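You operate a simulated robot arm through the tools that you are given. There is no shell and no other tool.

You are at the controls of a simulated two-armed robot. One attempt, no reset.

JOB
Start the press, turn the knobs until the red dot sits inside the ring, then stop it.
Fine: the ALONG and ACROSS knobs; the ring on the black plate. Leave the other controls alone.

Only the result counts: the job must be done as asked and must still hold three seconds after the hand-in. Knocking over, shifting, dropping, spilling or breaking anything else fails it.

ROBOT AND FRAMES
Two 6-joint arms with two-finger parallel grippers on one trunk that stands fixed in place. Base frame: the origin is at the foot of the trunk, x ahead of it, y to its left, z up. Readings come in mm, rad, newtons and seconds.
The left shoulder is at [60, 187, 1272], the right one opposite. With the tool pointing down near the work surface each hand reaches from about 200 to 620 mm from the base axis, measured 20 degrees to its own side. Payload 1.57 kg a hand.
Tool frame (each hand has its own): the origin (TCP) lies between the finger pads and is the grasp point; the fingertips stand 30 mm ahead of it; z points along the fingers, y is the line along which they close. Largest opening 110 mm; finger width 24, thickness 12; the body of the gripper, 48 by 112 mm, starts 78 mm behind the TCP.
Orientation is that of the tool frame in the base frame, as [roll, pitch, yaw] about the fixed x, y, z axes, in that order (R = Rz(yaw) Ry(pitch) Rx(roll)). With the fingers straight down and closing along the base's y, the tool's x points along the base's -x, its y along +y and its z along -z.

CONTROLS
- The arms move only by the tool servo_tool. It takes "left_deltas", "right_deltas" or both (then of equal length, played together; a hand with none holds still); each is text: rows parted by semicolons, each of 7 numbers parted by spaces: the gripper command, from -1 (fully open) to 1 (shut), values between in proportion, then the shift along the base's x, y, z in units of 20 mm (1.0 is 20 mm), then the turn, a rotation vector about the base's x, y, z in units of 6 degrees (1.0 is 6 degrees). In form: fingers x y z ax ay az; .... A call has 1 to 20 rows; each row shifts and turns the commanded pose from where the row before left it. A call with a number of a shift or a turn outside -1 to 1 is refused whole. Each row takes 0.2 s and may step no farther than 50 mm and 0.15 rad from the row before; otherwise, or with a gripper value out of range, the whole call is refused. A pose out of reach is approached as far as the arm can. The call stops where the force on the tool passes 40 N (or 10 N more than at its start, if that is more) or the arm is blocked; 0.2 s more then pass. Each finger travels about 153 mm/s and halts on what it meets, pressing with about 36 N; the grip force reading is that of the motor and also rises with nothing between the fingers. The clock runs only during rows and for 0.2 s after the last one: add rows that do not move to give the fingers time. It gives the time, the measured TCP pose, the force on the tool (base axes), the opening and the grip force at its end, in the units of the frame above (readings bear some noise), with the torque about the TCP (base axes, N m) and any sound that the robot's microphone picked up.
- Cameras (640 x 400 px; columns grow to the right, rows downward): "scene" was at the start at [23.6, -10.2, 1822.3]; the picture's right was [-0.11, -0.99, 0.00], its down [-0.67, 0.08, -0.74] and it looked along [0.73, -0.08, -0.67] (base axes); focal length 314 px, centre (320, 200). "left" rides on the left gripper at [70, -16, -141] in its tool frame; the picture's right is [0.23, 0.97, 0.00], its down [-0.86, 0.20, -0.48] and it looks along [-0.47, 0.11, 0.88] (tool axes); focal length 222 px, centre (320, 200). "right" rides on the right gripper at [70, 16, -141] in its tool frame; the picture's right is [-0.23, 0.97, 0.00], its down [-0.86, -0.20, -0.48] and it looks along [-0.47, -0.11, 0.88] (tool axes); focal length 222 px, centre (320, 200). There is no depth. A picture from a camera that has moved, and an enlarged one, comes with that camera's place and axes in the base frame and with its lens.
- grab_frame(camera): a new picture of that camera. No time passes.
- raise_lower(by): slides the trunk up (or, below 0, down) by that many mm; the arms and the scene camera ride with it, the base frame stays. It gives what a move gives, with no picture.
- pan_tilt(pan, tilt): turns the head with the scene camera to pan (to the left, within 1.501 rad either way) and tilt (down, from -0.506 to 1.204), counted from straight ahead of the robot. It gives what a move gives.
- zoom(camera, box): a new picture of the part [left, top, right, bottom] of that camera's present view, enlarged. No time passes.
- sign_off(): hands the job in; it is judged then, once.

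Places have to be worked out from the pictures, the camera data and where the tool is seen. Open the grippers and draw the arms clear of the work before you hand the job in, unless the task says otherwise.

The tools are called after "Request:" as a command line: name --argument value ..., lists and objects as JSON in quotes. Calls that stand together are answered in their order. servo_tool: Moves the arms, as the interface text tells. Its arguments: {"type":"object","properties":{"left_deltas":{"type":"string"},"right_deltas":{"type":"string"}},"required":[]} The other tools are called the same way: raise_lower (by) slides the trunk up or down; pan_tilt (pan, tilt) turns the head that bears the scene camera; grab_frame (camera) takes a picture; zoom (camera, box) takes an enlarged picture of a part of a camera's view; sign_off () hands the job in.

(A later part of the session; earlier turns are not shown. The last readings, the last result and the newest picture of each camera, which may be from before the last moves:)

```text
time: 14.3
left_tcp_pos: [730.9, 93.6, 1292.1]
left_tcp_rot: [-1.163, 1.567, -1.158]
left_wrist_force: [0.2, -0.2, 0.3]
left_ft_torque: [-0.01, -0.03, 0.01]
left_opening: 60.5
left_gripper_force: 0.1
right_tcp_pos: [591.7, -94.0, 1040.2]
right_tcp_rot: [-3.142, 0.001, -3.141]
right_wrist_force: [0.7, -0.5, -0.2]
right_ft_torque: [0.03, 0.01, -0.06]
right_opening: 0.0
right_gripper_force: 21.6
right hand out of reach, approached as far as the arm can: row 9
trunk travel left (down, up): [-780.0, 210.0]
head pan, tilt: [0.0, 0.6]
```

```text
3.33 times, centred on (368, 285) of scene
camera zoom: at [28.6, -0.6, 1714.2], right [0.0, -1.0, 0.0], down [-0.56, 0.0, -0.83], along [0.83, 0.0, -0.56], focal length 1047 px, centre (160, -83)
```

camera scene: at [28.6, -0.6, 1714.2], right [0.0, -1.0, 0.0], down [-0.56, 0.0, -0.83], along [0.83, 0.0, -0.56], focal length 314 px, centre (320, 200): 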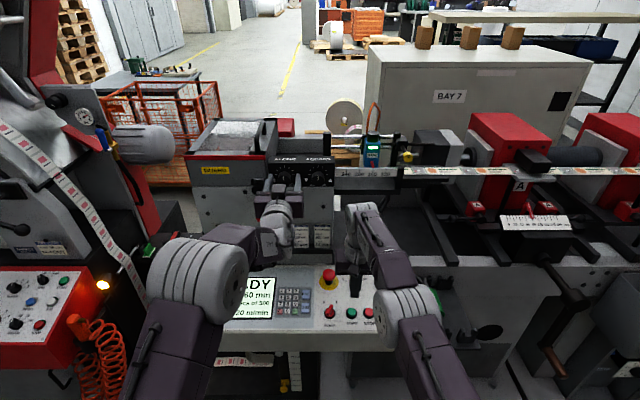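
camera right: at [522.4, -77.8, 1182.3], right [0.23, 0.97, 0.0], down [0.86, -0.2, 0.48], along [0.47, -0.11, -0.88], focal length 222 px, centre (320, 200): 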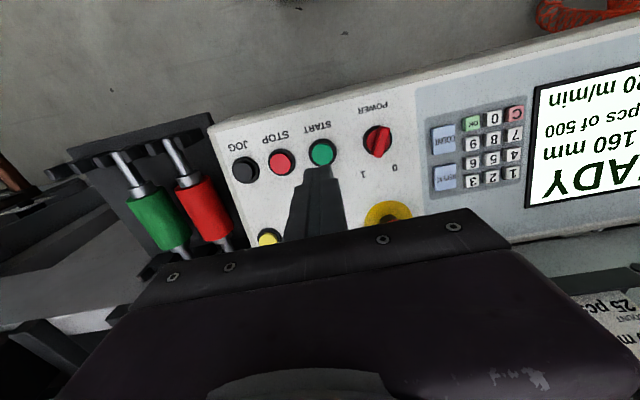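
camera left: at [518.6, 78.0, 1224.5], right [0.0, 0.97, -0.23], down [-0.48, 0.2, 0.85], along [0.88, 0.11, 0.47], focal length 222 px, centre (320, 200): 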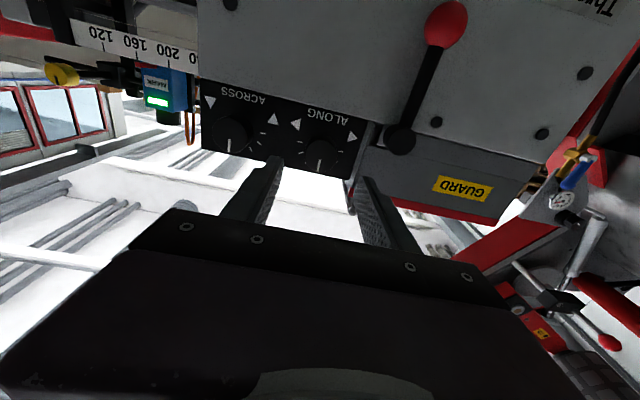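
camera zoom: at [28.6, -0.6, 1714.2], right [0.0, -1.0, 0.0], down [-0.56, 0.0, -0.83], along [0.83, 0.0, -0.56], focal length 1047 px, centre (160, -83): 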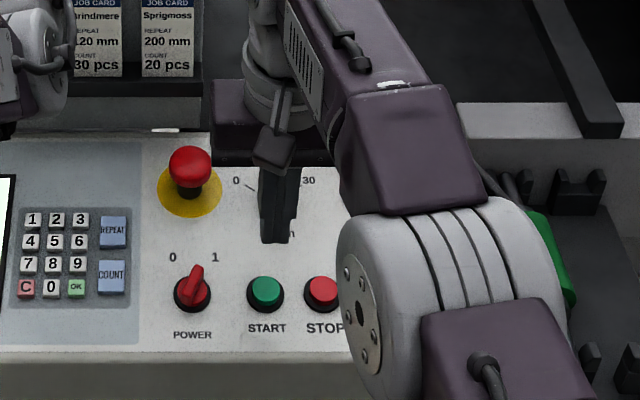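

The right tip is above START, at TCP (592,-94,1040), with START at about (597,-92,930). I'll descend to roughly 10 mm above the cap, nudging forward a little.

Request:
servo_tool --right_deltas "1 0 0.03 -0.85 0 0 0; 1 0 0.03 -0.85 0 0 0; 1 0.1 0.02 -0.8 0 0 0; 1 0.15 0 -0.7 0 0 0; 1 0 0 0 0 0 0"

Request:
grab_frame --camera "right"

Request:
zoom --camera "scene" --box '[304, 265, 400, 325]'

```text
time: 15.5
left_tcp_pos: [730.9, 94.2, 1291.0]
left_tcp_rot: [-1.318, 1.57, -1.315]
left_wrist_force: [0.4, -0.4, -1.1]
left_ft_torque: [0.01, -0.01, 0.03]
left_opening: 60.3
left_gripper_force: 0.1
right_tcp_pos: [592.2, -93.5, 976.0]
right_tcp_rot: [-3.141, -0.001, -3.141]
right_wrist_force: [0.4, 0.2, 0.9]
right_ft_torque: [0.04, -0.02, -0.02]
right_opening: 0.2
right_gripper_force: 21.2
right hand out of reach, approached as far as the arm can: row 4
trunk travel left (down, up): [-780.0, 210.0]
head pan, tilt: [0.0, 0.6]
```

```text
taken
camera right: at [522.2, -77.1, 1119.0], right [0.23, 0.97, 0.0], down [0.86, -0.2, 0.48], along [0.47, -0.11, -0.88], focal length 222 px, centre (320, 200)
```

right: 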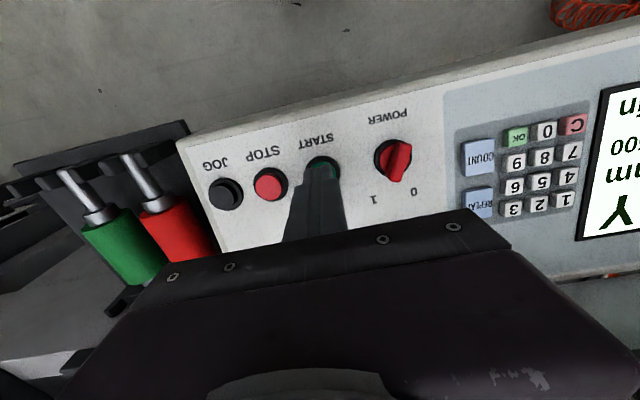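

```text
6.67 times, centred on (352, 295) of scene
camera zoom: at [29.1, -0.7, 1714.2], right [0.0, -1.0, 0.0], down [-0.56, 0.0, -0.83], along [0.83, 0.0, -0.56], focal length 2094 px, centre (107, -433)
```

zoom: 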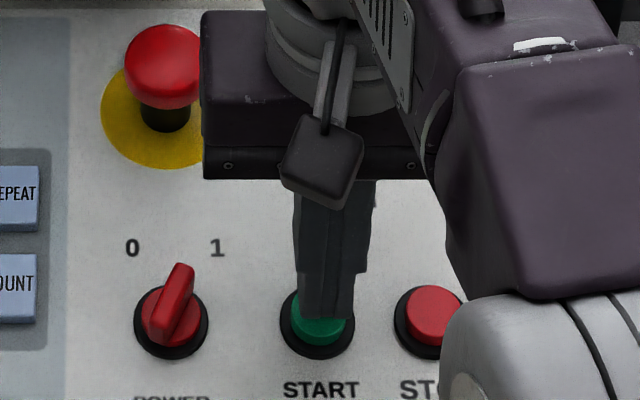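

The tip is directly above the green cap. I'll press straight down in small steps, watching the force and the sounds.

Request:
servo_tool --right_deltas "1 0 0 -0.2 0 0 0; 1 0 0 -0.2 0 0 0; 1 0 0 -0.2 0 0 0; 1 0 0 -0.15 0 0 0"

Request:
zoom --camera "scene" --box '[200, 265, 360, 365]'

```text
time: 16.5
left_tcp_pos: [730.2, 93.9, 1290.8]
left_tcp_rot: [-1.185, 1.569, -1.184]
left_wrist_force: [0.7, -0.2, 0.0]
left_ft_torque: [0.0, 0.0, -0.02]
left_opening: 60.3
left_gripper_force: 0.1
right_tcp_pos: [591.3, -93.4, 961.5]
right_tcp_rot: [3.142, 0.005, -3.141]
right_wrist_force: [1.9, 0.4, 4.3]
right_ft_torque: [0.0, -0.09, -0.01]
right_opening: 0.0
right_gripper_force: 21.1
trunk travel left (down, up): [-780.0, 210.0]
head pan, tilt: [0.0, 0.6]
heard: click
```

```text
4.00 times, centred on (280, 315) of scene
camera zoom: at [28.6, -0.6, 1714.3], right [0.0, -1.0, 0.0], down [-0.56, 0.0, -0.83], along [0.83, 0.0, -0.56], focal length 1256 px, centre (480, -260)
```

zoom: 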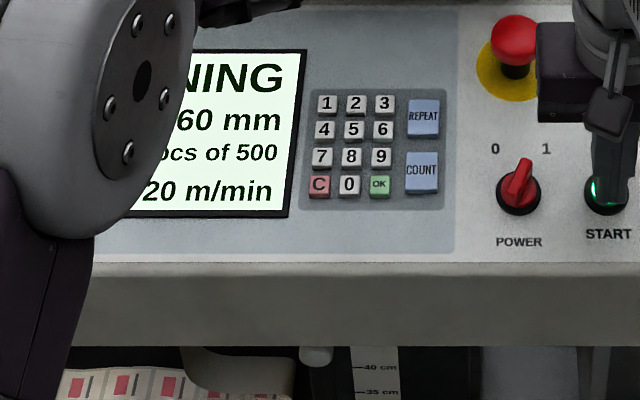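

A click was heard, the display reads RUNNING, and START is lit. I'll lift the right finger off and look at the ring patch.

Request:
servo_tool --right_deltas "1 0 0 0.5 0 0 0; 1 0 0 0.9 0 0 0; 1 0 0 0.9 0 0 0"

Request:
zoom --camera "scene" --box '[395, 155, 445, 186]'

Request:
grab_frame --camera "scene"

```text
time: 17.3
left_tcp_pos: [731.1, 94.0, 1290.9]
left_tcp_rot: [-1.277, 1.569, -1.277]
left_wrist_force: [-0.1, 0.3, -0.2]
left_ft_torque: [-0.02, -0.01, 0.03]
left_opening: 60.4
left_gripper_force: 0.1
right_tcp_pos: [591.3, -93.2, 1006.8]
right_tcp_rot: [-3.141, 0.002, -3.14]
right_wrist_force: [1.2, 0.7, 0.0]
right_ft_torque: [0.0, 0.01, -0.02]
right_opening: 0.2
right_gripper_force: 21.1
trunk travel left (down, up): [-780.0, 210.0]
head pan, tilt: [0.0, 0.6]
```

```text
12.80 times, centred on (420, 170) of scene
camera zoom: at [29.0, -0.6, 1714.2], right [0.0, -1.0, 0.0], down [-0.56, 0.0, -0.83], along [0.83, 0.0, -0.56], focal length 4021 px, centre (-960, 578)
```

zoom: 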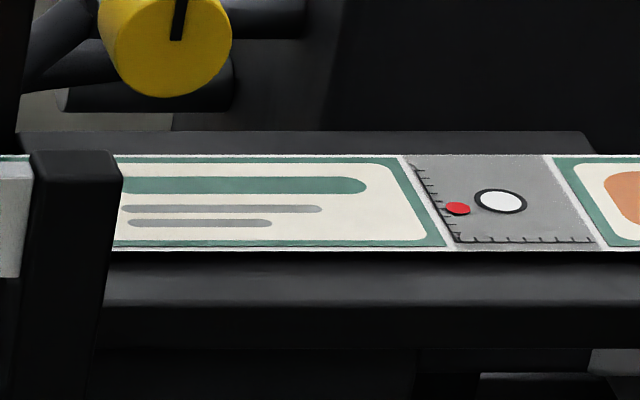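

```text
taken
camera scene: at [29.0, -0.6, 1714.2], right [0.0, -1.0, 0.0], down [-0.56, 0.0, -0.83], along [0.83, 0.0, -0.56], focal length 314 px, centre (320, 200)
```

scene: 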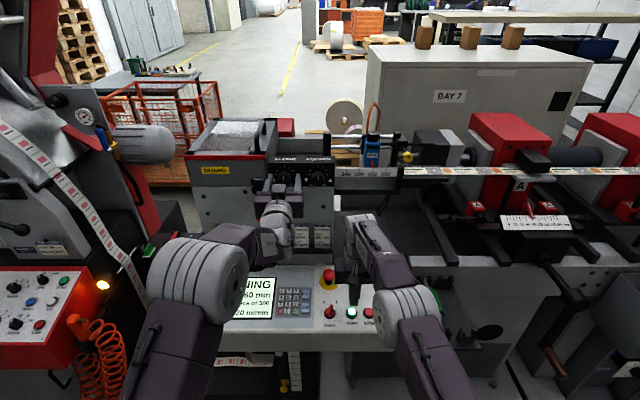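

The web is running, with the dot still left of and slightly nearer than the ring. Now I'll grip the ALONG knob and turn it 30° clockwise, toward the right arrow, to find the gain.

Request:
servo_tool --left_deltas "1 0 0 0 0 0 0; 1 0 0 0 0 0 0; 1 0 0 0 1 0 0; 1 0 0 0 1 0 0; 1 0 0 0 1 0 0; 1 0 0 0 1 0 0; 1 0 0 0 1 0 0; 1 0 0 0 0 0 0"

Request:
zoom --camera "scene" --box '[395, 155, 445, 186]'

Request:
zoom --camera "scene" --box '[260, 145, 340, 195]'

Request:
zoom --camera "left" --box '[160, 40, 480, 240]'

```text
time: 19.1
left_tcp_pos: [729.3, 93.5, 1291.0]
left_tcp_rot: [1.567, 1.047, 1.572]
left_wrist_force: [-1.4, 1.5, 0.0]
left_ft_torque: [0.02, 0.72, -0.1]
left_opening: 33.6
left_gripper_force: 41.7
right_tcp_pos: [590.8, -93.9, 1007.3]
right_tcp_rot: [-3.142, -0.001, -3.141]
right_wrist_force: [0.0, -0.3, -0.8]
right_ft_torque: [-0.01, 0.02, -0.02]
right_opening: 0.2
right_gripper_force: 21.1
trunk travel left (down, up): [-780.0, 210.0]
head pan, tilt: [0.0, 0.6]
```

```text
12.80 times, centred on (420, 170) of scene
camera zoom: at [29.0, -0.1, 1714.3], right [0.0, -1.0, 0.0], down [-0.56, 0.0, -0.83], along [0.83, 0.0, -0.56], focal length 4021 px, centre (-960, 578)
```

zoom: 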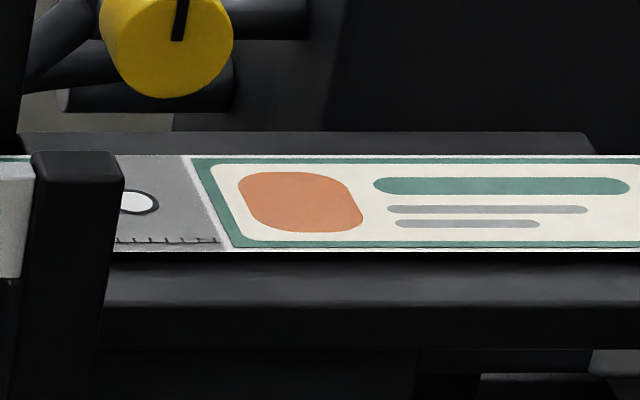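

```text
8.00 times, centred on (300, 170) of scene
camera zoom: at [29.0, -0.1, 1714.3], right [0.0, -1.0, 0.0], down [-0.56, 0.0, -0.83], along [0.83, 0.0, -0.56], focal length 2513 px, centre (480, 440)
```

zoom: 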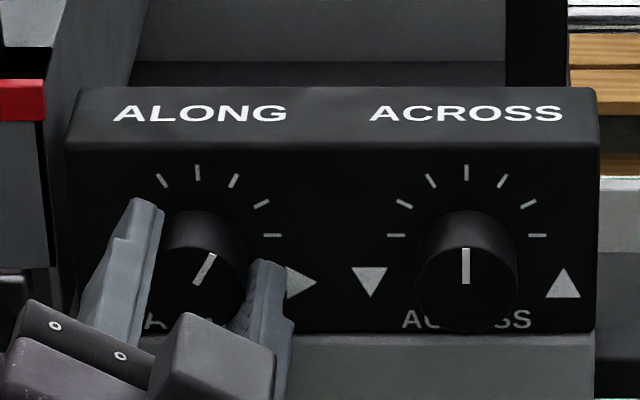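

```text
2.00 times, centred on (320, 140) of left
camera zoom: at [589.4, 115.1, 1223.1], right [0.0, 0.96, 0.29], down [-0.48, -0.25, 0.84], along [0.88, -0.14, 0.46], focal length 444 px, centre (320, 320)
```

zoom: 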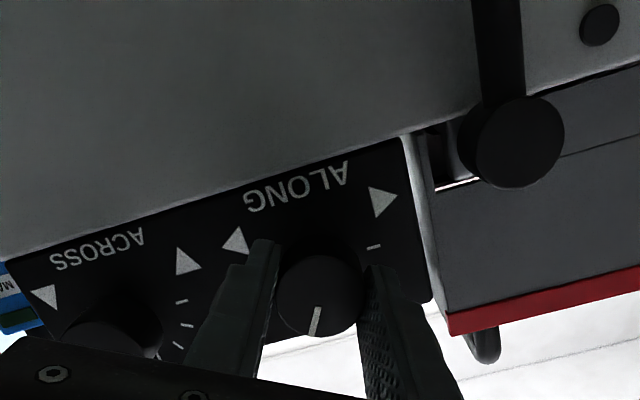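

The knob turned 30° with the gripper. The nearest patch is hidden by a bracket at this instant, so I'll look at a wider stretch of web further right.

Request:
zoom --camera "scene" --box '[400, 145, 480, 195]'

Request:
zoom --camera "scene" --box '[470, 145, 640, 245]'

```text
8.00 times, centred on (440, 170) of scene
camera zoom: at [29.0, -0.1, 1714.3], right [0.0, -1.0, 0.0], down [-0.56, 0.0, -0.83], along [0.83, 0.0, -0.56], focal length 2513 px, centre (-640, 440)
```

zoom: 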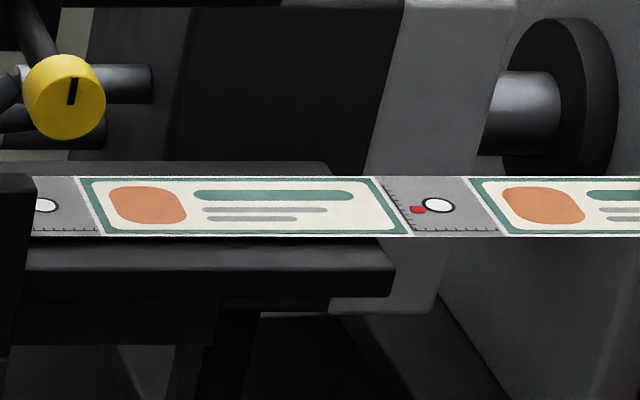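

```text
3.76 times, centred on (555, 195) of scene
camera zoom: at [29.0, -0.1, 1714.3], right [0.0, -1.0, 0.0], down [-0.56, 0.0, -0.83], along [0.83, 0.0, -0.56], focal length 1183 px, centre (-565, 219)
```

zoom: 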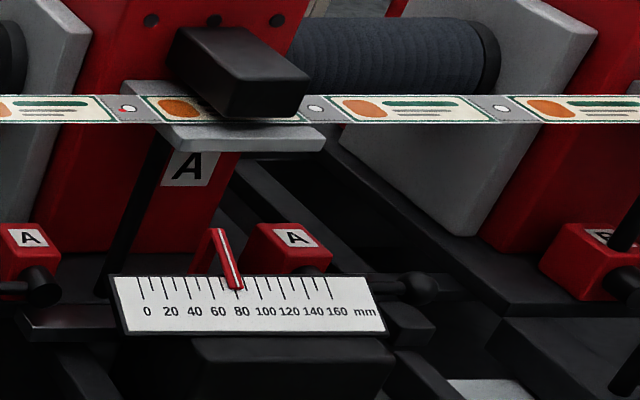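

The web runs right to left, and the red dot is printed at the head marked A, so there is a short lag. I'll wait about 1.5 s still gripping, then look at the freshly printed patches.

Request:
servo_tool --left_deltas "1 0 0 0 0 0 0; 1 0 0 0 0 0 0; 1 0 0 0 0 0 0; 1 0 0 0 0 0 0; 1 0 0 0 0 0 0; 1 0 0 0 0 0 0; 1 0 0 0 0 0 0"

Request:
zoom --camera "scene" --box '[400, 155, 464, 195]'

Request:
zoom --camera "scene" --box '[460, 155, 524, 195]'

```text
time: 20.7
left_tcp_pos: [731.2, 94.2, 1291.0]
left_tcp_rot: [1.567, 1.047, 1.57]
left_wrist_force: [-2.0, 1.4, 0.0]
left_ft_torque: [-0.03, 0.17, -0.25]
left_opening: 33.4
left_gripper_force: 41.3
right_tcp_pos: [591.6, -94.4, 1008.5]
right_tcp_rot: [3.141, 0.002, 3.14]
right_wrist_force: [-0.7, -0.1, 0.3]
right_ft_torque: [0.06, -0.04, 0.03]
right_opening: 0.0
right_gripper_force: 21.4
trunk travel left (down, up): [-780.0, 210.0]
head pan, tilt: [0.0, 0.6]
```

```text
10.00 times, centred on (432, 175) of scene
camera zoom: at [29.0, -0.1, 1714.2], right [0.0, -1.0, 0.0], down [-0.56, 0.0, -0.83], along [0.83, 0.0, -0.56], focal length 3141 px, centre (-800, 450)
```

zoom: 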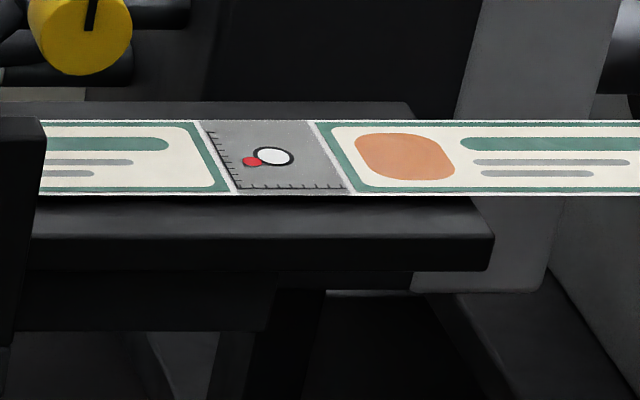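

```text
10.00 times, centred on (492, 175) of scene
camera zoom: at [29.0, -0.1, 1714.2], right [0.0, -1.0, 0.0], down [-0.56, 0.0, -0.83], along [0.83, 0.0, -0.56], focal length 3141 px, centre (-1400, 450)
```

zoom: 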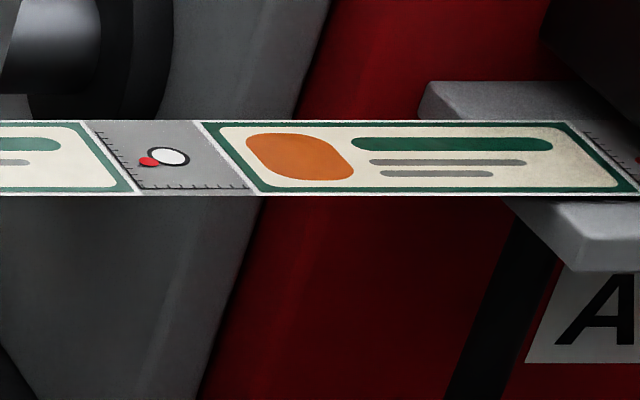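

After the lag, the dot is about 7.7 mm left of and 3.4 mm nearer than the ring, so ALONG moves about 4 mm per 30°. I'll turn another 54° and wait out the lag.

Request:
servo_tool --left_deltas "1 0 0 0 1 0 0; 1 0 0 0 1 0 0; 1 0 0 0 1 0 0; 1 0 0 0 1 0 0; 1 0 0 0 1 0 0; 1 0 0 0 1 0 0; 1 0 0 0 1 0 0; 1 0 0 0 1 0 0; 1 0 0 0 1 0 0; 1 0 0 0 0 0 0; 1 0 0 0 0 0 0; 1 0 0 0 0 0 0; 1 0 0 0 0 0 0; 1 0 0 0 0 0 0; 1 0 0 0 0 0 0; 1 0 0 0 0 0 0; 1 0 0 0 0 0 0"

Request:
zoom --camera "scene" --box '[400, 155, 464, 195]'

Request:
zoom --camera "scene" --box '[460, 155, 524, 195]'

Request:
zoom --camera "scene" --box '[260, 145, 340, 195]'

```text
time: 24.3
left_tcp_pos: [730.3, 94.1, 1290.8]
left_tcp_rot: [1.571, 0.106, 1.572]
left_wrist_force: [-6.6, 1.7, -10.5]
left_ft_torque: [0.02, 0.3, 0.43]
left_opening: 33.6
left_gripper_force: 40.9
right_tcp_pos: [591.7, -93.7, 1007.9]
right_tcp_rot: [3.14, -0.002, 3.141]
right_wrist_force: [-0.4, 0.1, 0.0]
right_ft_torque: [0.0, -0.03, 0.03]
right_opening: 0.0
right_gripper_force: 21.7
trunk travel left (down, up): [-780.0, 210.0]
head pan, tilt: [0.0, 0.6]
```

```text
10.00 times, centred on (432, 175) of scene
camera zoom: at [29.2, 0.3, 1714.2], right [0.0, -1.0, 0.0], down [-0.56, 0.0, -0.83], along [0.83, 0.0, -0.56], focal length 3141 px, centre (-800, 450)
```

zoom: 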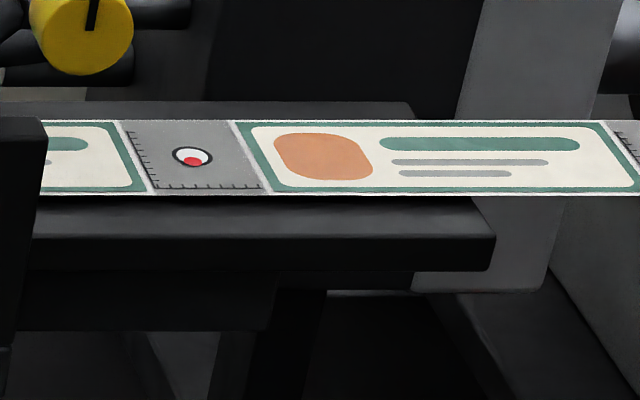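

```text
10.00 times, centred on (492, 175) of scene
camera zoom: at [29.2, 0.3, 1714.2], right [0.0, -1.0, 0.0], down [-0.56, 0.0, -0.83], along [0.83, 0.0, -0.56], focal length 3141 px, centre (-1400, 450)
```

zoom: 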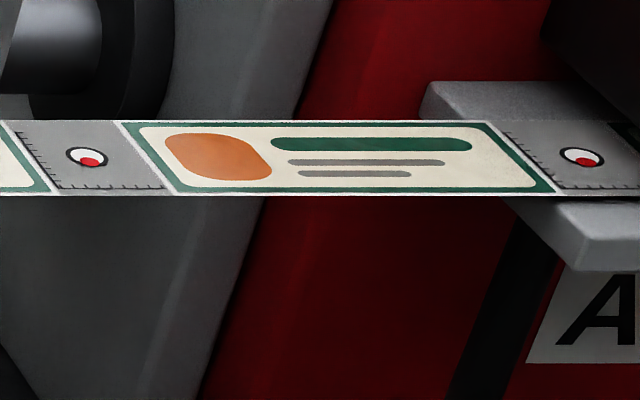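

```text
8.00 times, centred on (300, 170) of scene
camera zoom: at [29.2, 0.3, 1714.2], right [0.0, -1.0, 0.0], down [-0.56, 0.0, -0.83], along [0.83, 0.0, -0.56], focal length 2513 px, centre (480, 440)
```

zoom: 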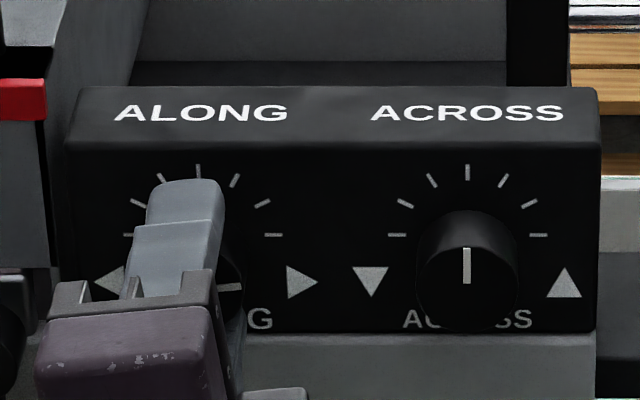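

ALONG is nearly right; the dot now sits at the near (lower) edge of the ring. I'll zoom further to measure the residuals.

Request:
zoom --camera "scene" --box '[411, 164, 427, 174]'

Request:
zoom --camera "scene" --box '[460, 164, 476, 174]'

```text
16.00 times, centred on (419, 169) of scene
camera zoom: at [29.2, 0.3, 1714.2], right [0.0, -1.0, 0.0], down [-0.56, 0.0, -0.83], along [0.83, 0.0, -0.56], focal length 5026 px, centre (-1264, 696)
```

zoom: 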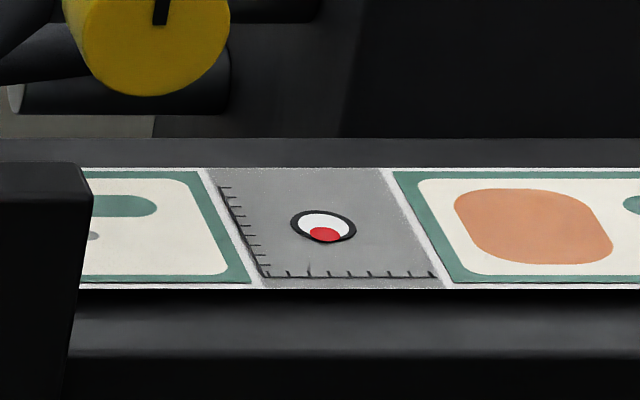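

```text
16.00 times, centred on (468, 169) of scene
camera zoom: at [29.2, 0.3, 1714.2], right [0.0, -1.0, 0.0], down [-0.56, 0.0, -0.83], along [0.83, 0.0, -0.56], focal length 5026 px, centre (-2048, 696)
```

zoom: 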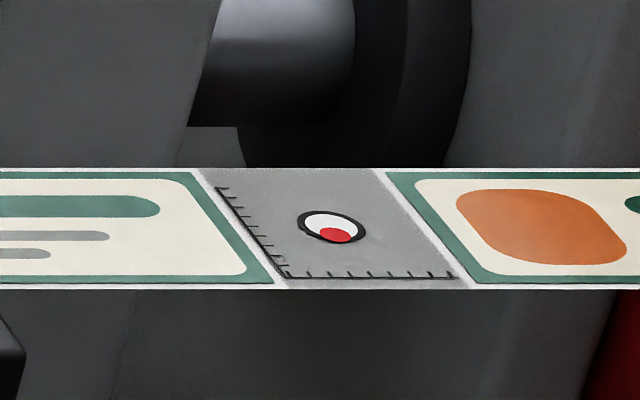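

ALONG still needs about 0.7 mm (about 5.4°) and ACROSS about 3.6 mm away from the robot. I'll turn ALONG 5.4° more and wait out the lag.

Request:
servo_tool --left_deltas "1 0 0 0 0.45 0 0; 1 0 0 0 0.45 0 0; 1 0 0 0 0 0 0; 1 0 0 0 0 0 0; 1 0 0 0 0 0 0; 1 0 0 0 0 0 0; 1 0 0 0 0 0 0; 1 0 0 0 0 0 0; 1 0 0 0 0 0 0; 1 0 0 0 0 0 0"

Request:
zoom --camera "scene" --box '[400, 155, 480, 190]'

```text
time: 26.5
left_tcp_pos: [731.0, 93.7, 1289.6]
left_tcp_rot: [1.571, 0.012, 1.569]
left_wrist_force: [-7.8, 1.5, -11.9]
left_ft_torque: [-0.01, 0.31, -0.09]
left_opening: 33.4
left_gripper_force: 41.8
right_tcp_pos: [590.8, -93.3, 1007.0]
right_tcp_rot: [3.139, 0.001, -3.141]
right_wrist_force: [-0.4, 0.5, -0.7]
right_ft_torque: [0.0, -0.01, -0.03]
right_opening: 0.1
right_gripper_force: 20.9
trunk travel left (down, up): [-780.0, 210.0]
head pan, tilt: [0.0, 0.6]
```

```text
8.00 times, centred on (440, 172) of scene
camera zoom: at [29.4, 0.2, 1714.2], right [0.0, -1.0, 0.0], down [-0.57, 0.0, -0.82], along [0.82, 0.0, -0.57], focal length 2513 px, centre (-640, 420)
```

zoom: 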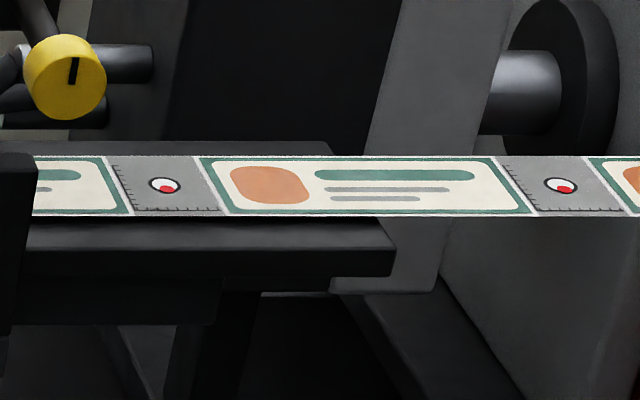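

Request:
zoom --camera "scene" --box '[452, 164, 468, 174]'

Request:
zoom --camera "scene" --box '[502, 164, 518, 174]'

```text
16.00 times, centred on (460, 169) of scene
camera zoom: at [29.4, 0.2, 1714.2], right [0.0, -1.0, 0.0], down [-0.57, 0.0, -0.82], along [0.82, 0.0, -0.57], focal length 5026 px, centre (-1920, 696)
```

zoom: 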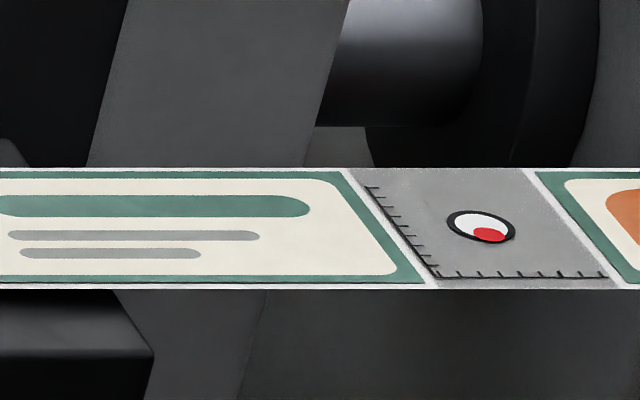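

```text
16.00 times, centred on (510, 169) of scene
camera zoom: at [29.4, 0.2, 1714.2], right [0.0, -1.0, 0.0], down [-0.57, 0.0, -0.82], along [0.82, 0.0, -0.57], focal length 5026 px, centre (-2720, 696)
```

zoom: 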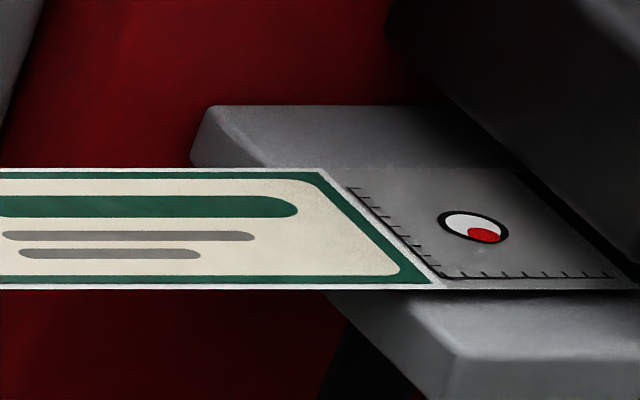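

ALONG is now within about 0.2 mm. I'll release it, back straight off 60 mm, and roll the hand back to level while shifting over to the ACROSS knob's axis.

Request:
servo_tool --left_deltas "-0.1 0 0 0 0 0 0; -0.1 0 0 0 0 0 0; -0.1 -1 0 0 0 0 0; -0.1 -1 0 0 0 0 0; -0.1 -1 0 0 0 0 0; -0.1 0 -0.3 0 -1 0 0; -0.1 0 -0.3 0 -1 0 0; -0.1 0 -0.3 0 -1 0 0; -0.1 0 -0.3 0 -1 0 0; -0.1 0 -0.3 0 -1 0 0; -0.1 0 -0.3 0 -1 0 0; -0.1 0 -0.3 0 -1 0 0; -0.1 0 -0.3 0 -1 0 0; -0.1 0 -0.3 0 -1 0 0; -0.1 0 -0.3 0 -1 0 0; -0.1 0 -0.3 0 -1 0 0; -0.1 0 -0.3 0 -1 0 0; -0.1 0 -0.3 0 -1 0 0; -0.1 0 -0.3 0 -1 0 0; -0.1 0 -0.28 -0.03 -0.9 0 0"

Request:
grab_frame --camera "scene"

Request:
zoom --camera "left" --box '[160, 40, 480, 240]'

Request:
zoom --camera "scene" --box '[400, 155, 480, 190]'

```text
time: 30.7
left_tcp_pos: [671.7, 4.8, 1290.4]
left_tcp_rot: [-1.505, 1.569, -1.503]
left_wrist_force: [-0.3, 0.6, -0.1]
left_ft_torque: [0.01, 0.01, -0.03]
left_opening: 60.4
left_gripper_force: 0.3
right_tcp_pos: [591.4, -93.7, 1007.7]
right_tcp_rot: [-3.141, -0.001, 3.141]
right_wrist_force: [0.1, -0.3, -0.4]
right_ft_torque: [-0.02, 0.0, -0.01]
right_opening: 0.0
right_gripper_force: 21.2
trunk travel left (down, up): [-780.0, 210.0]
head pan, tilt: [0.0, 0.6]
```

```text
taken
camera scene: at [29.4, -1.0, 1714.2], right [0.0, -1.0, 0.0], down [-0.57, 0.0, -0.82], along [0.82, 0.0, -0.57], focal length 314 px, centre (320, 200)
```

scene: 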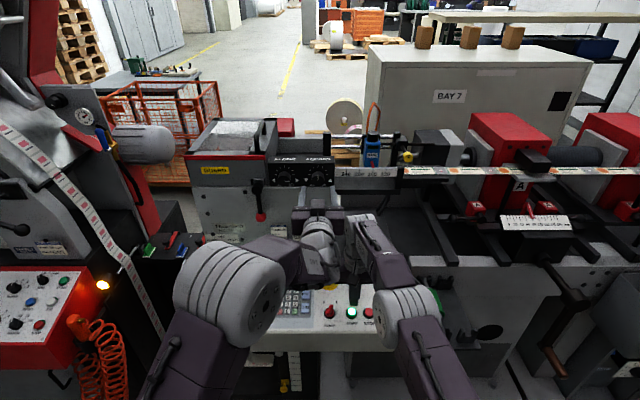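

```text
2.00 times, centred on (320, 140) of left
camera zoom: at [529.6, -12.4, 1221.4], right [0.0, 0.97, -0.23], down [-0.48, 0.2, 0.85], along [0.88, 0.11, 0.47], focal length 444 px, centre (320, 320)
```

zoom: 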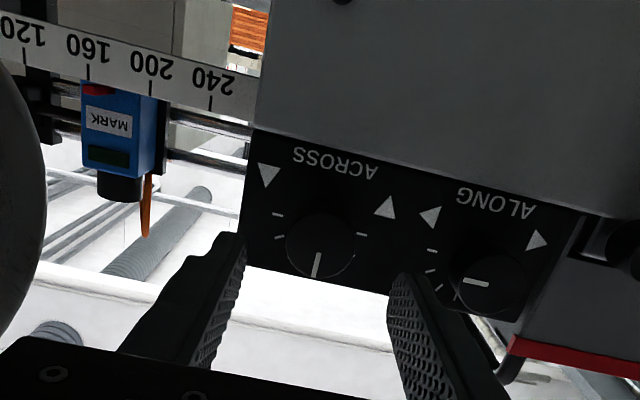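

```text
8.00 times, centred on (440, 172) of scene
camera zoom: at [29.4, -1.0, 1714.2], right [0.0, -1.0, 0.0], down [-0.57, 0.0, -0.82], along [0.82, 0.0, -0.57], focal length 2513 px, centre (-640, 420)
```

zoom: 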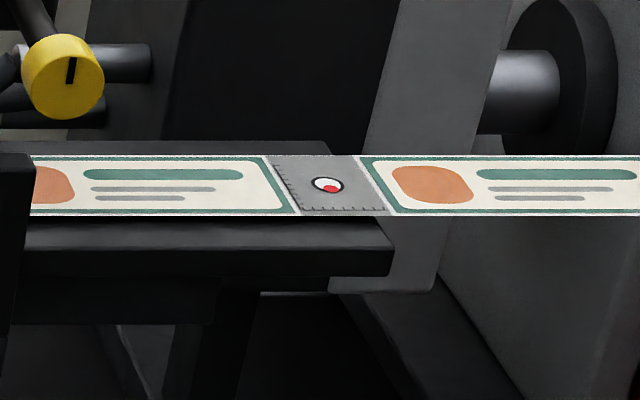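

The dot is centred along the web. The left wrist is close beside the right wrist, so before I advance on ACROSS I'll move the right hand up and away to the right.

Request:
servo_tool --right_deltas "1 -0.3 -0.3 0.4 0 0 0; 1 -0.4 -0.9 0.4 0 0 0; 1 -0.4 -0.9 0.4 0 0 0; 1 -0.4 -0.9 0.2 0 0 0; 1 -0.4 -0.9 0 0 0 0; 1 0 0 0 0 0 0"

Request:
grab_frame --camera "scene"

Request:
zoom --camera "left" --box '[160, 40, 480, 240]'

```text
time: 32.1
left_tcp_pos: [670.8, 5.8, 1289.5]
left_tcp_rot: [-1.475, 1.569, -1.473]
left_wrist_force: [-0.1, 0.5, 0.3]
left_ft_torque: [0.0, -0.01, -0.01]
left_opening: 60.3
left_gripper_force: 0.0
right_tcp_pos: [553.0, -171.6, 1034.2]
right_tcp_rot: [-3.14, 0.001, -3.141]
right_wrist_force: [-0.5, 0.5, 0.0]
right_ft_torque: [-0.01, 0.02, -0.01]
right_opening: 0.1
right_gripper_force: 21.1
trunk travel left (down, up): [-780.0, 210.0]
head pan, tilt: [0.0, 0.6]
```

```text
taken
camera scene: at [29.6, -0.3, 1714.2], right [0.0, -1.0, 0.0], down [-0.57, 0.0, -0.82], along [0.82, 0.0, -0.57], focal length 314 px, centre (320, 200)
```

scene: 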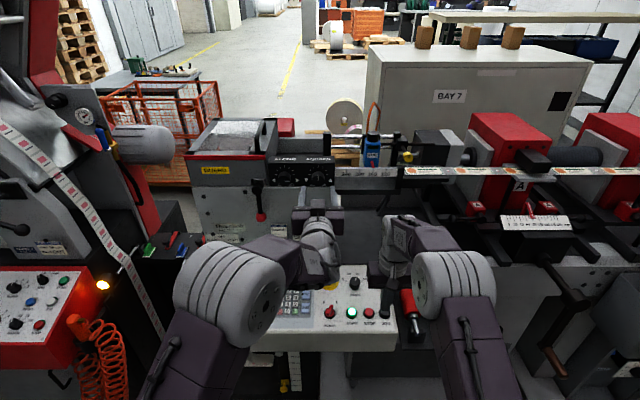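

```text
2.00 times, centred on (320, 140) of left
camera zoom: at [529.7, -11.8, 1221.2], right [0.0, 0.97, -0.23], down [-0.48, 0.2, 0.85], along [0.88, 0.11, 0.47], focal length 444 px, centre (320, 320)
```

zoom: 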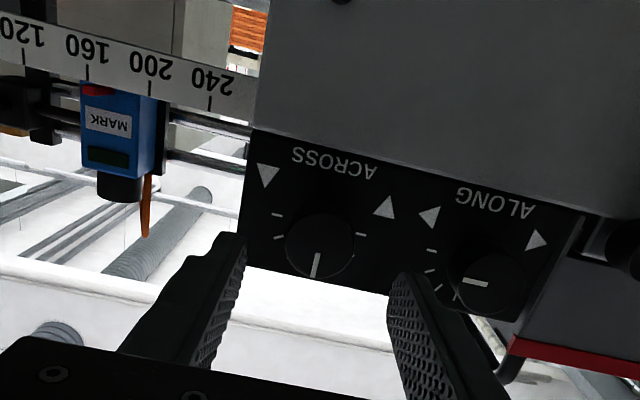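

The right hand is clear. The left camera puts the ACROSS axis at (4.7, 1291.8), and my TCP is within 1 mm. I'll advance 60 mm, grip, and turn about 27° clockwise toward the up arrow, then wait for the lag.

Request:
servo_tool --left_deltas "-0.1 1 -0.03 0.03 0 0 0; -0.1 1 0 0 0 0 0; -0.1 1 0 0 0 0 0; -0.1 0 0 0 0 0 0; 1 0 0 0 0 0 0; 1 0 0 0 0 0 0; 1 0 0 0 0.9 0 0; 1 0 0 0 0.9 0 0; 1 0 0 0 0.9 0 0; 1 0 0 0 0.9 0 0; 1 0 0 0 0.9 0 0; 1 0 0 0 0 0 0; 1 0 0 0 0 0 0; 1 0 0 0 0 0 0; 1 0 0 0 0 0 0; 1 0 0 0 0 0 0; 1 0 0 0 0 0 0; 1 0 0 0 0 0 0; 1 0 0 0 0 0 0; 1 0 0 0 0 0 0"

Request:
zoom --camera "scene" --box '[400, 155, 480, 190]'

Request:
zoom --camera "scene" --box '[460, 155, 540, 190]'

Request:
zoom --camera "scene" --box '[260, 145, 340, 195]'

```text
time: 36.3
left_tcp_pos: [732.1, 4.0, 1290.7]
left_tcp_rot: [1.569, 1.103, 1.571]
left_wrist_force: [4.4, 3.6, 3.7]
left_ft_torque: [0.02, 0.02, -0.33]
left_opening: 33.6
left_gripper_force: 41.9
right_tcp_pos: [553.0, -170.4, 1034.2]
right_tcp_rot: [-3.14, 0.001, 3.141]
right_wrist_force: [-0.4, 0.1, -0.5]
right_ft_torque: [0.01, -0.02, 0.04]
right_opening: 0.0
right_gripper_force: 21.3
trunk travel left (down, up): [-780.0, 210.0]
head pan, tilt: [0.0, 0.6]
```

```text
8.00 times, centred on (440, 172) of scene
camera zoom: at [30.2, 0.6, 1714.2], right [0.0, -1.0, 0.0], down [-0.57, 0.0, -0.82], along [0.82, 0.0, -0.57], focal length 2513 px, centre (-640, 420)
```

zoom: 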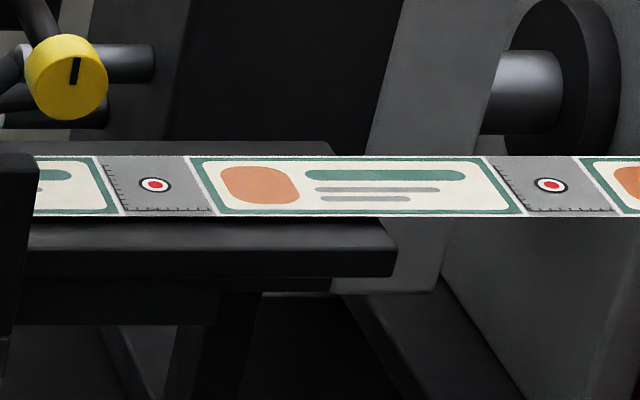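

```text
8.00 times, centred on (500, 172) of scene
camera zoom: at [30.2, 0.6, 1714.2], right [0.0, -1.0, 0.0], down [-0.57, 0.0, -0.82], along [0.82, 0.0, -0.57], focal length 2513 px, centre (-1120, 420)
```

zoom: 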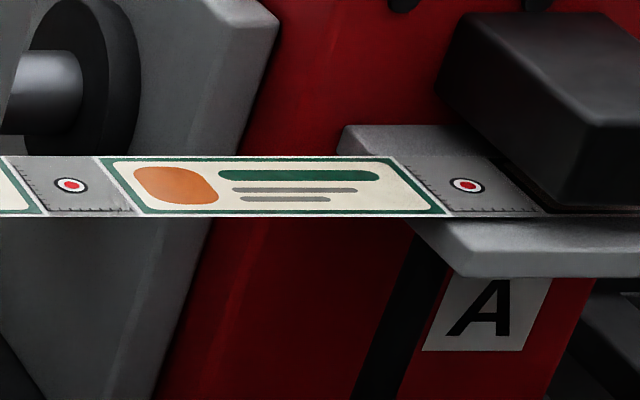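

```text
8.00 times, centred on (300, 170) of scene
camera zoom: at [30.2, 0.6, 1714.2], right [0.0, -1.0, 0.0], down [-0.57, 0.0, -0.82], along [0.82, 0.0, -0.57], focal length 2513 px, centre (480, 440)
```

zoom: 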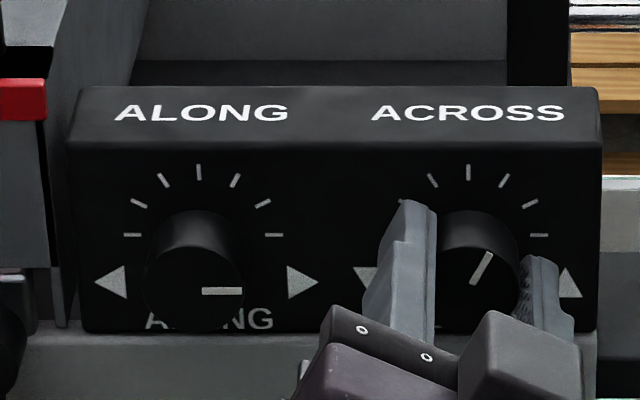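

The dot now sits in the middle of the ring on all fresh patches. I'll zoom in fully to measure the residual.

Request:
zoom --camera "scene" --box '[411, 164, 427, 174]'

Request:
zoom --camera "scene" --box '[460, 164, 476, 174]'

```text
16.00 times, centred on (419, 169) of scene
camera zoom: at [30.2, 0.6, 1714.2], right [0.0, -1.0, 0.0], down [-0.57, 0.0, -0.82], along [0.82, 0.0, -0.57], focal length 5026 px, centre (-1264, 696)
```

zoom: 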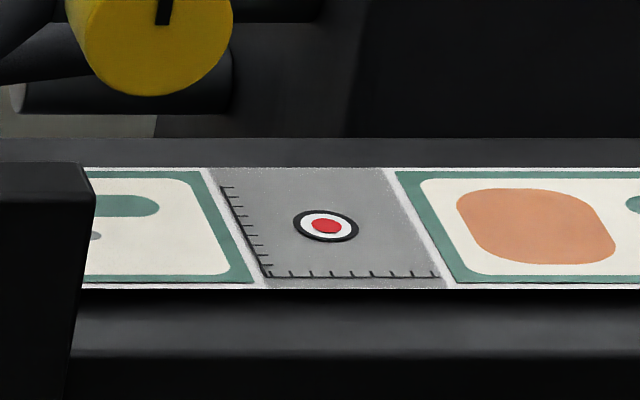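

```text
16.00 times, centred on (468, 169) of scene
camera zoom: at [30.2, 0.6, 1714.2], right [0.0, -1.0, 0.0], down [-0.57, 0.0, -0.82], along [0.82, 0.0, -0.57], focal length 5026 px, centre (-2048, 696)
```

zoom: 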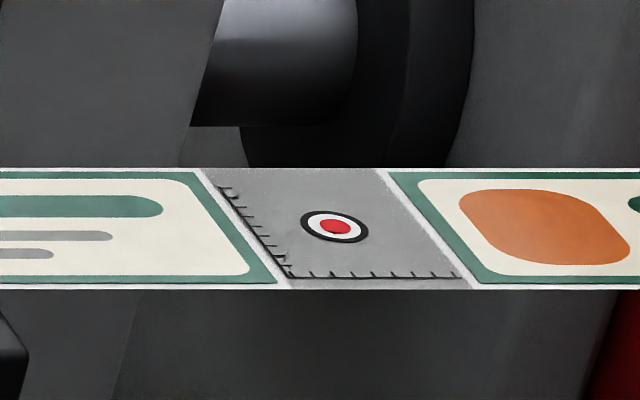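

The dot is centred in the ring on every new patch. I'll open the left fingers, back off straight, shift the hand left out of the way, and recheck that the register held.

Request:
servo_tool --left_deltas "-0.1 0 0 0 0 0 0; -0.1 0 0 0 0 0 0; -0.1 -1 0 0 0 0 0; -0.1 -1 0 0 0 0 0; -0.1 -1 0 0 0 0 0; -0.1 -1 0.3 0 -0.9 0 0; -0.1 -0.8 0.9 0 -0.9 0 0; -0.1 0 0.9 0 -0.9 0 0; -0.1 0 0.9 0 -0.9 0 0; -0.1 0 0.9 0 -0.9 0 0; -0.1 0 0.9 0 0 0 0; -0.1 0 0 0 0 0 0"

Request:
zoom --camera "scene" --box '[400, 155, 480, 190]'

Request:
grab_frame --camera "scene"

Request:
grab_frame --camera "right"

```text
time: 38.9
left_tcp_pos: [635.6, 98.2, 1290.8]
left_tcp_rot: [-1.473, 1.568, -1.472]
left_wrist_force: [-0.1, -0.8, -0.6]
left_ft_torque: [0.0, 0.0, 0.03]
left_opening: 60.7
left_gripper_force: 0.2
right_tcp_pos: [554.6, -171.9, 1035.6]
right_tcp_rot: [3.141, -0.001, -3.141]
right_wrist_force: [0.6, 0.2, -0.5]
right_ft_torque: [0.0, 0.01, 0.02]
right_opening: 0.0
right_gripper_force: 21.6
trunk travel left (down, up): [-780.0, 210.0]
head pan, tilt: [0.0, 0.6]
```

```text
8.00 times, centred on (440, 172) of scene
camera zoom: at [29.2, -1.2, 1714.2], right [0.0, -1.0, 0.0], down [-0.56, 0.0, -0.83], along [0.83, 0.0, -0.56], focal length 2513 px, centre (-640, 420)
```

zoom: 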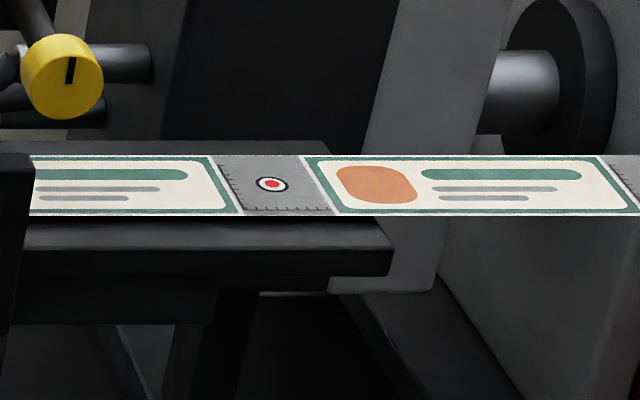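

```text
taken
camera scene: at [29.2, -1.2, 1714.2], right [0.0, -1.0, 0.0], down [-0.56, 0.0, -0.83], along [0.83, 0.0, -0.56], focal length 314 px, centre (320, 200)
```

scene: 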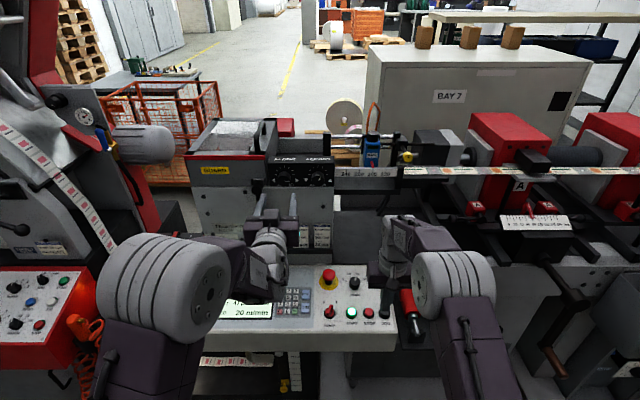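

```text
taken
camera right: at [484.2, -155.6, 1177.6], right [0.23, 0.97, 0.0], down [0.86, -0.2, 0.48], along [0.47, -0.11, -0.88], focal length 222 px, centre (320, 200)
```

right: 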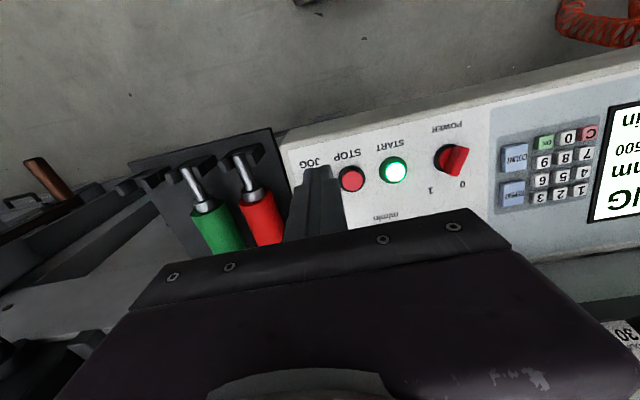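

The register held after release. STOP triangulates to (597,-143,931); I'll move the right fingertips above it, then lower to just over the cap.

Request:
servo_tool --right_deltas "1 0.52 0.37 0 0 0 0; 1 0.52 0.37 0 0 0 0; 1 0.52 0.37 -0.4 0 0 0; 1 0.52 0.37 -0.7 0 0 0; 1 0 0 -0.9 0 0 0; 1 0 0 -0.9 0 0 0; 1 0 0 0 0 0 0"

Request:
grab_frame --camera "right"

Request:
zoom --camera "scene" --box '[304, 265, 400, 325]'

Request:
zoom --camera "scene" --box '[400, 155, 480, 190]'

```text
time: 40.5
left_tcp_pos: [635.1, 98.3, 1290.3]
left_tcp_rot: [-1.444, 1.57, -1.441]
left_wrist_force: [-0.3, -0.2, -0.1]
left_ft_torque: [0.0, -0.02, -0.02]
left_opening: 60.5
left_gripper_force: 0.1
right_tcp_pos: [594.4, -141.3, 977.3]
right_tcp_rot: [-3.141, 0.0, -3.14]
right_wrist_force: [-0.5, 0.6, -0.1]
right_ft_torque: [0.05, 0.02, 0.01]
right_opening: 0.0
right_gripper_force: 21.0
trunk travel left (down, up): [-780.0, 210.0]
head pan, tilt: [0.0, 0.6]
```

```text
taken
camera right: at [525.9, -125.1, 1119.8], right [0.23, 0.97, 0.0], down [0.86, -0.2, 0.48], along [0.47, -0.11, -0.88], focal length 222 px, centre (320, 200)
```

right: 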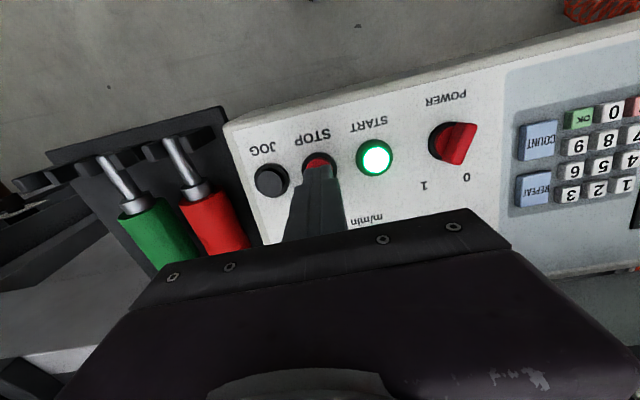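

```text
6.67 times, centred on (352, 295) of scene
camera zoom: at [29.5, -0.6, 1714.2], right [0.0, -1.0, 0.0], down [-0.57, 0.0, -0.82], along [0.82, 0.0, -0.57], focal length 2094 px, centre (107, -433)
```

zoom: 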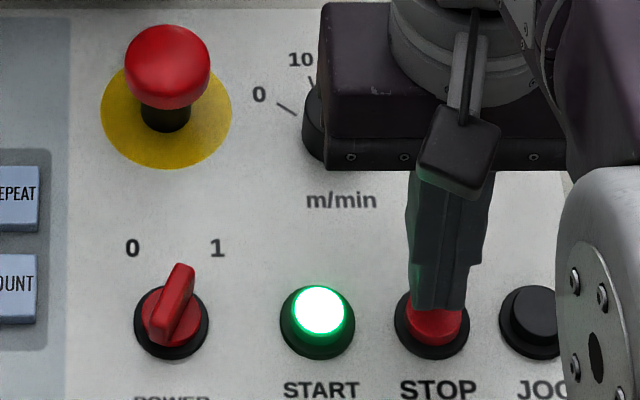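

```text
8.00 times, centred on (440, 172) of scene
camera zoom: at [29.5, -0.6, 1714.2], right [0.0, -1.0, 0.0], down [-0.57, 0.0, -0.82], along [0.82, 0.0, -0.57], focal length 2513 px, centre (-640, 420)
```

zoom: 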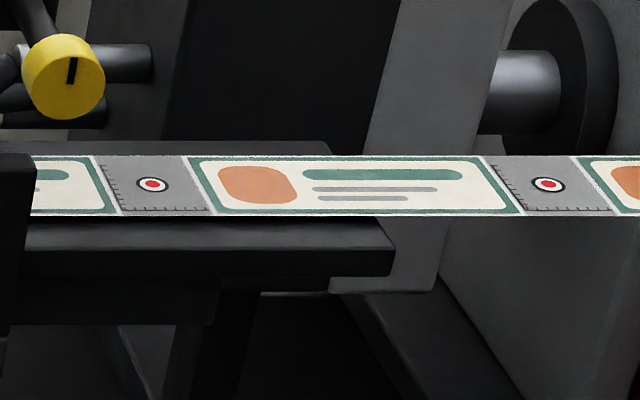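

The register is still centred and the right tip is right above the red STOP cap. I'll press it down the same way as START.

Request:
servo_tool --right_deltas "1 0 0 -0.2 0 0 0; 1 0 0 -0.2 0 0 0; 1 0 0 -0.2 0 0 0; 1 0 0 -0.2 0 0 0"

Request:
zoom --camera "scene" --box '[200, 265, 400, 345]'

```text
time: 41.5
left_tcp_pos: [634.8, 98.5, 1290.7]
left_tcp_rot: [-1.118, 1.569, -1.115]
left_wrist_force: [-0.5, 0.1, 0.4]
left_ft_torque: [0.0, 0.02, 0.0]
left_opening: 60.7
left_gripper_force: 0.1
right_tcp_pos: [595.2, -141.5, 962.0]
right_tcp_rot: [3.141, 0.004, -3.141]
right_wrist_force: [2.0, -1.4, 6.0]
right_ft_torque: [-0.05, -0.13, -0.02]
right_opening: 0.0
right_gripper_force: 21.6
trunk travel left (down, up): [-780.0, 210.0]
head pan, tilt: [0.0, 0.6]
heard: click
```

```text
3.20 times, centred on (300, 305) of scene
camera zoom: at [28.4, -0.7, 1714.4], right [0.0, -1.0, 0.0], down [-0.56, 0.0, -0.83], along [0.83, 0.0, -0.56], focal length 1005 px, centre (384, -136)
```

zoom: 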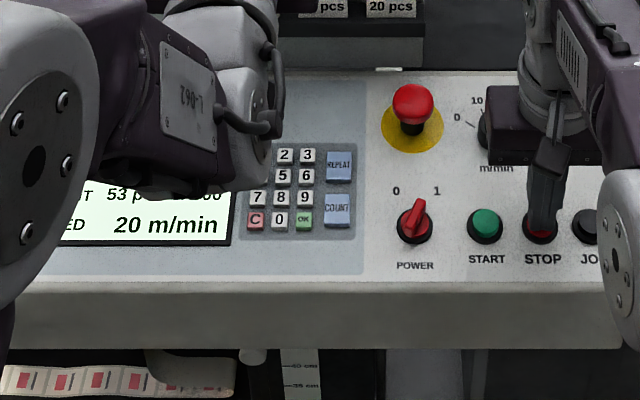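

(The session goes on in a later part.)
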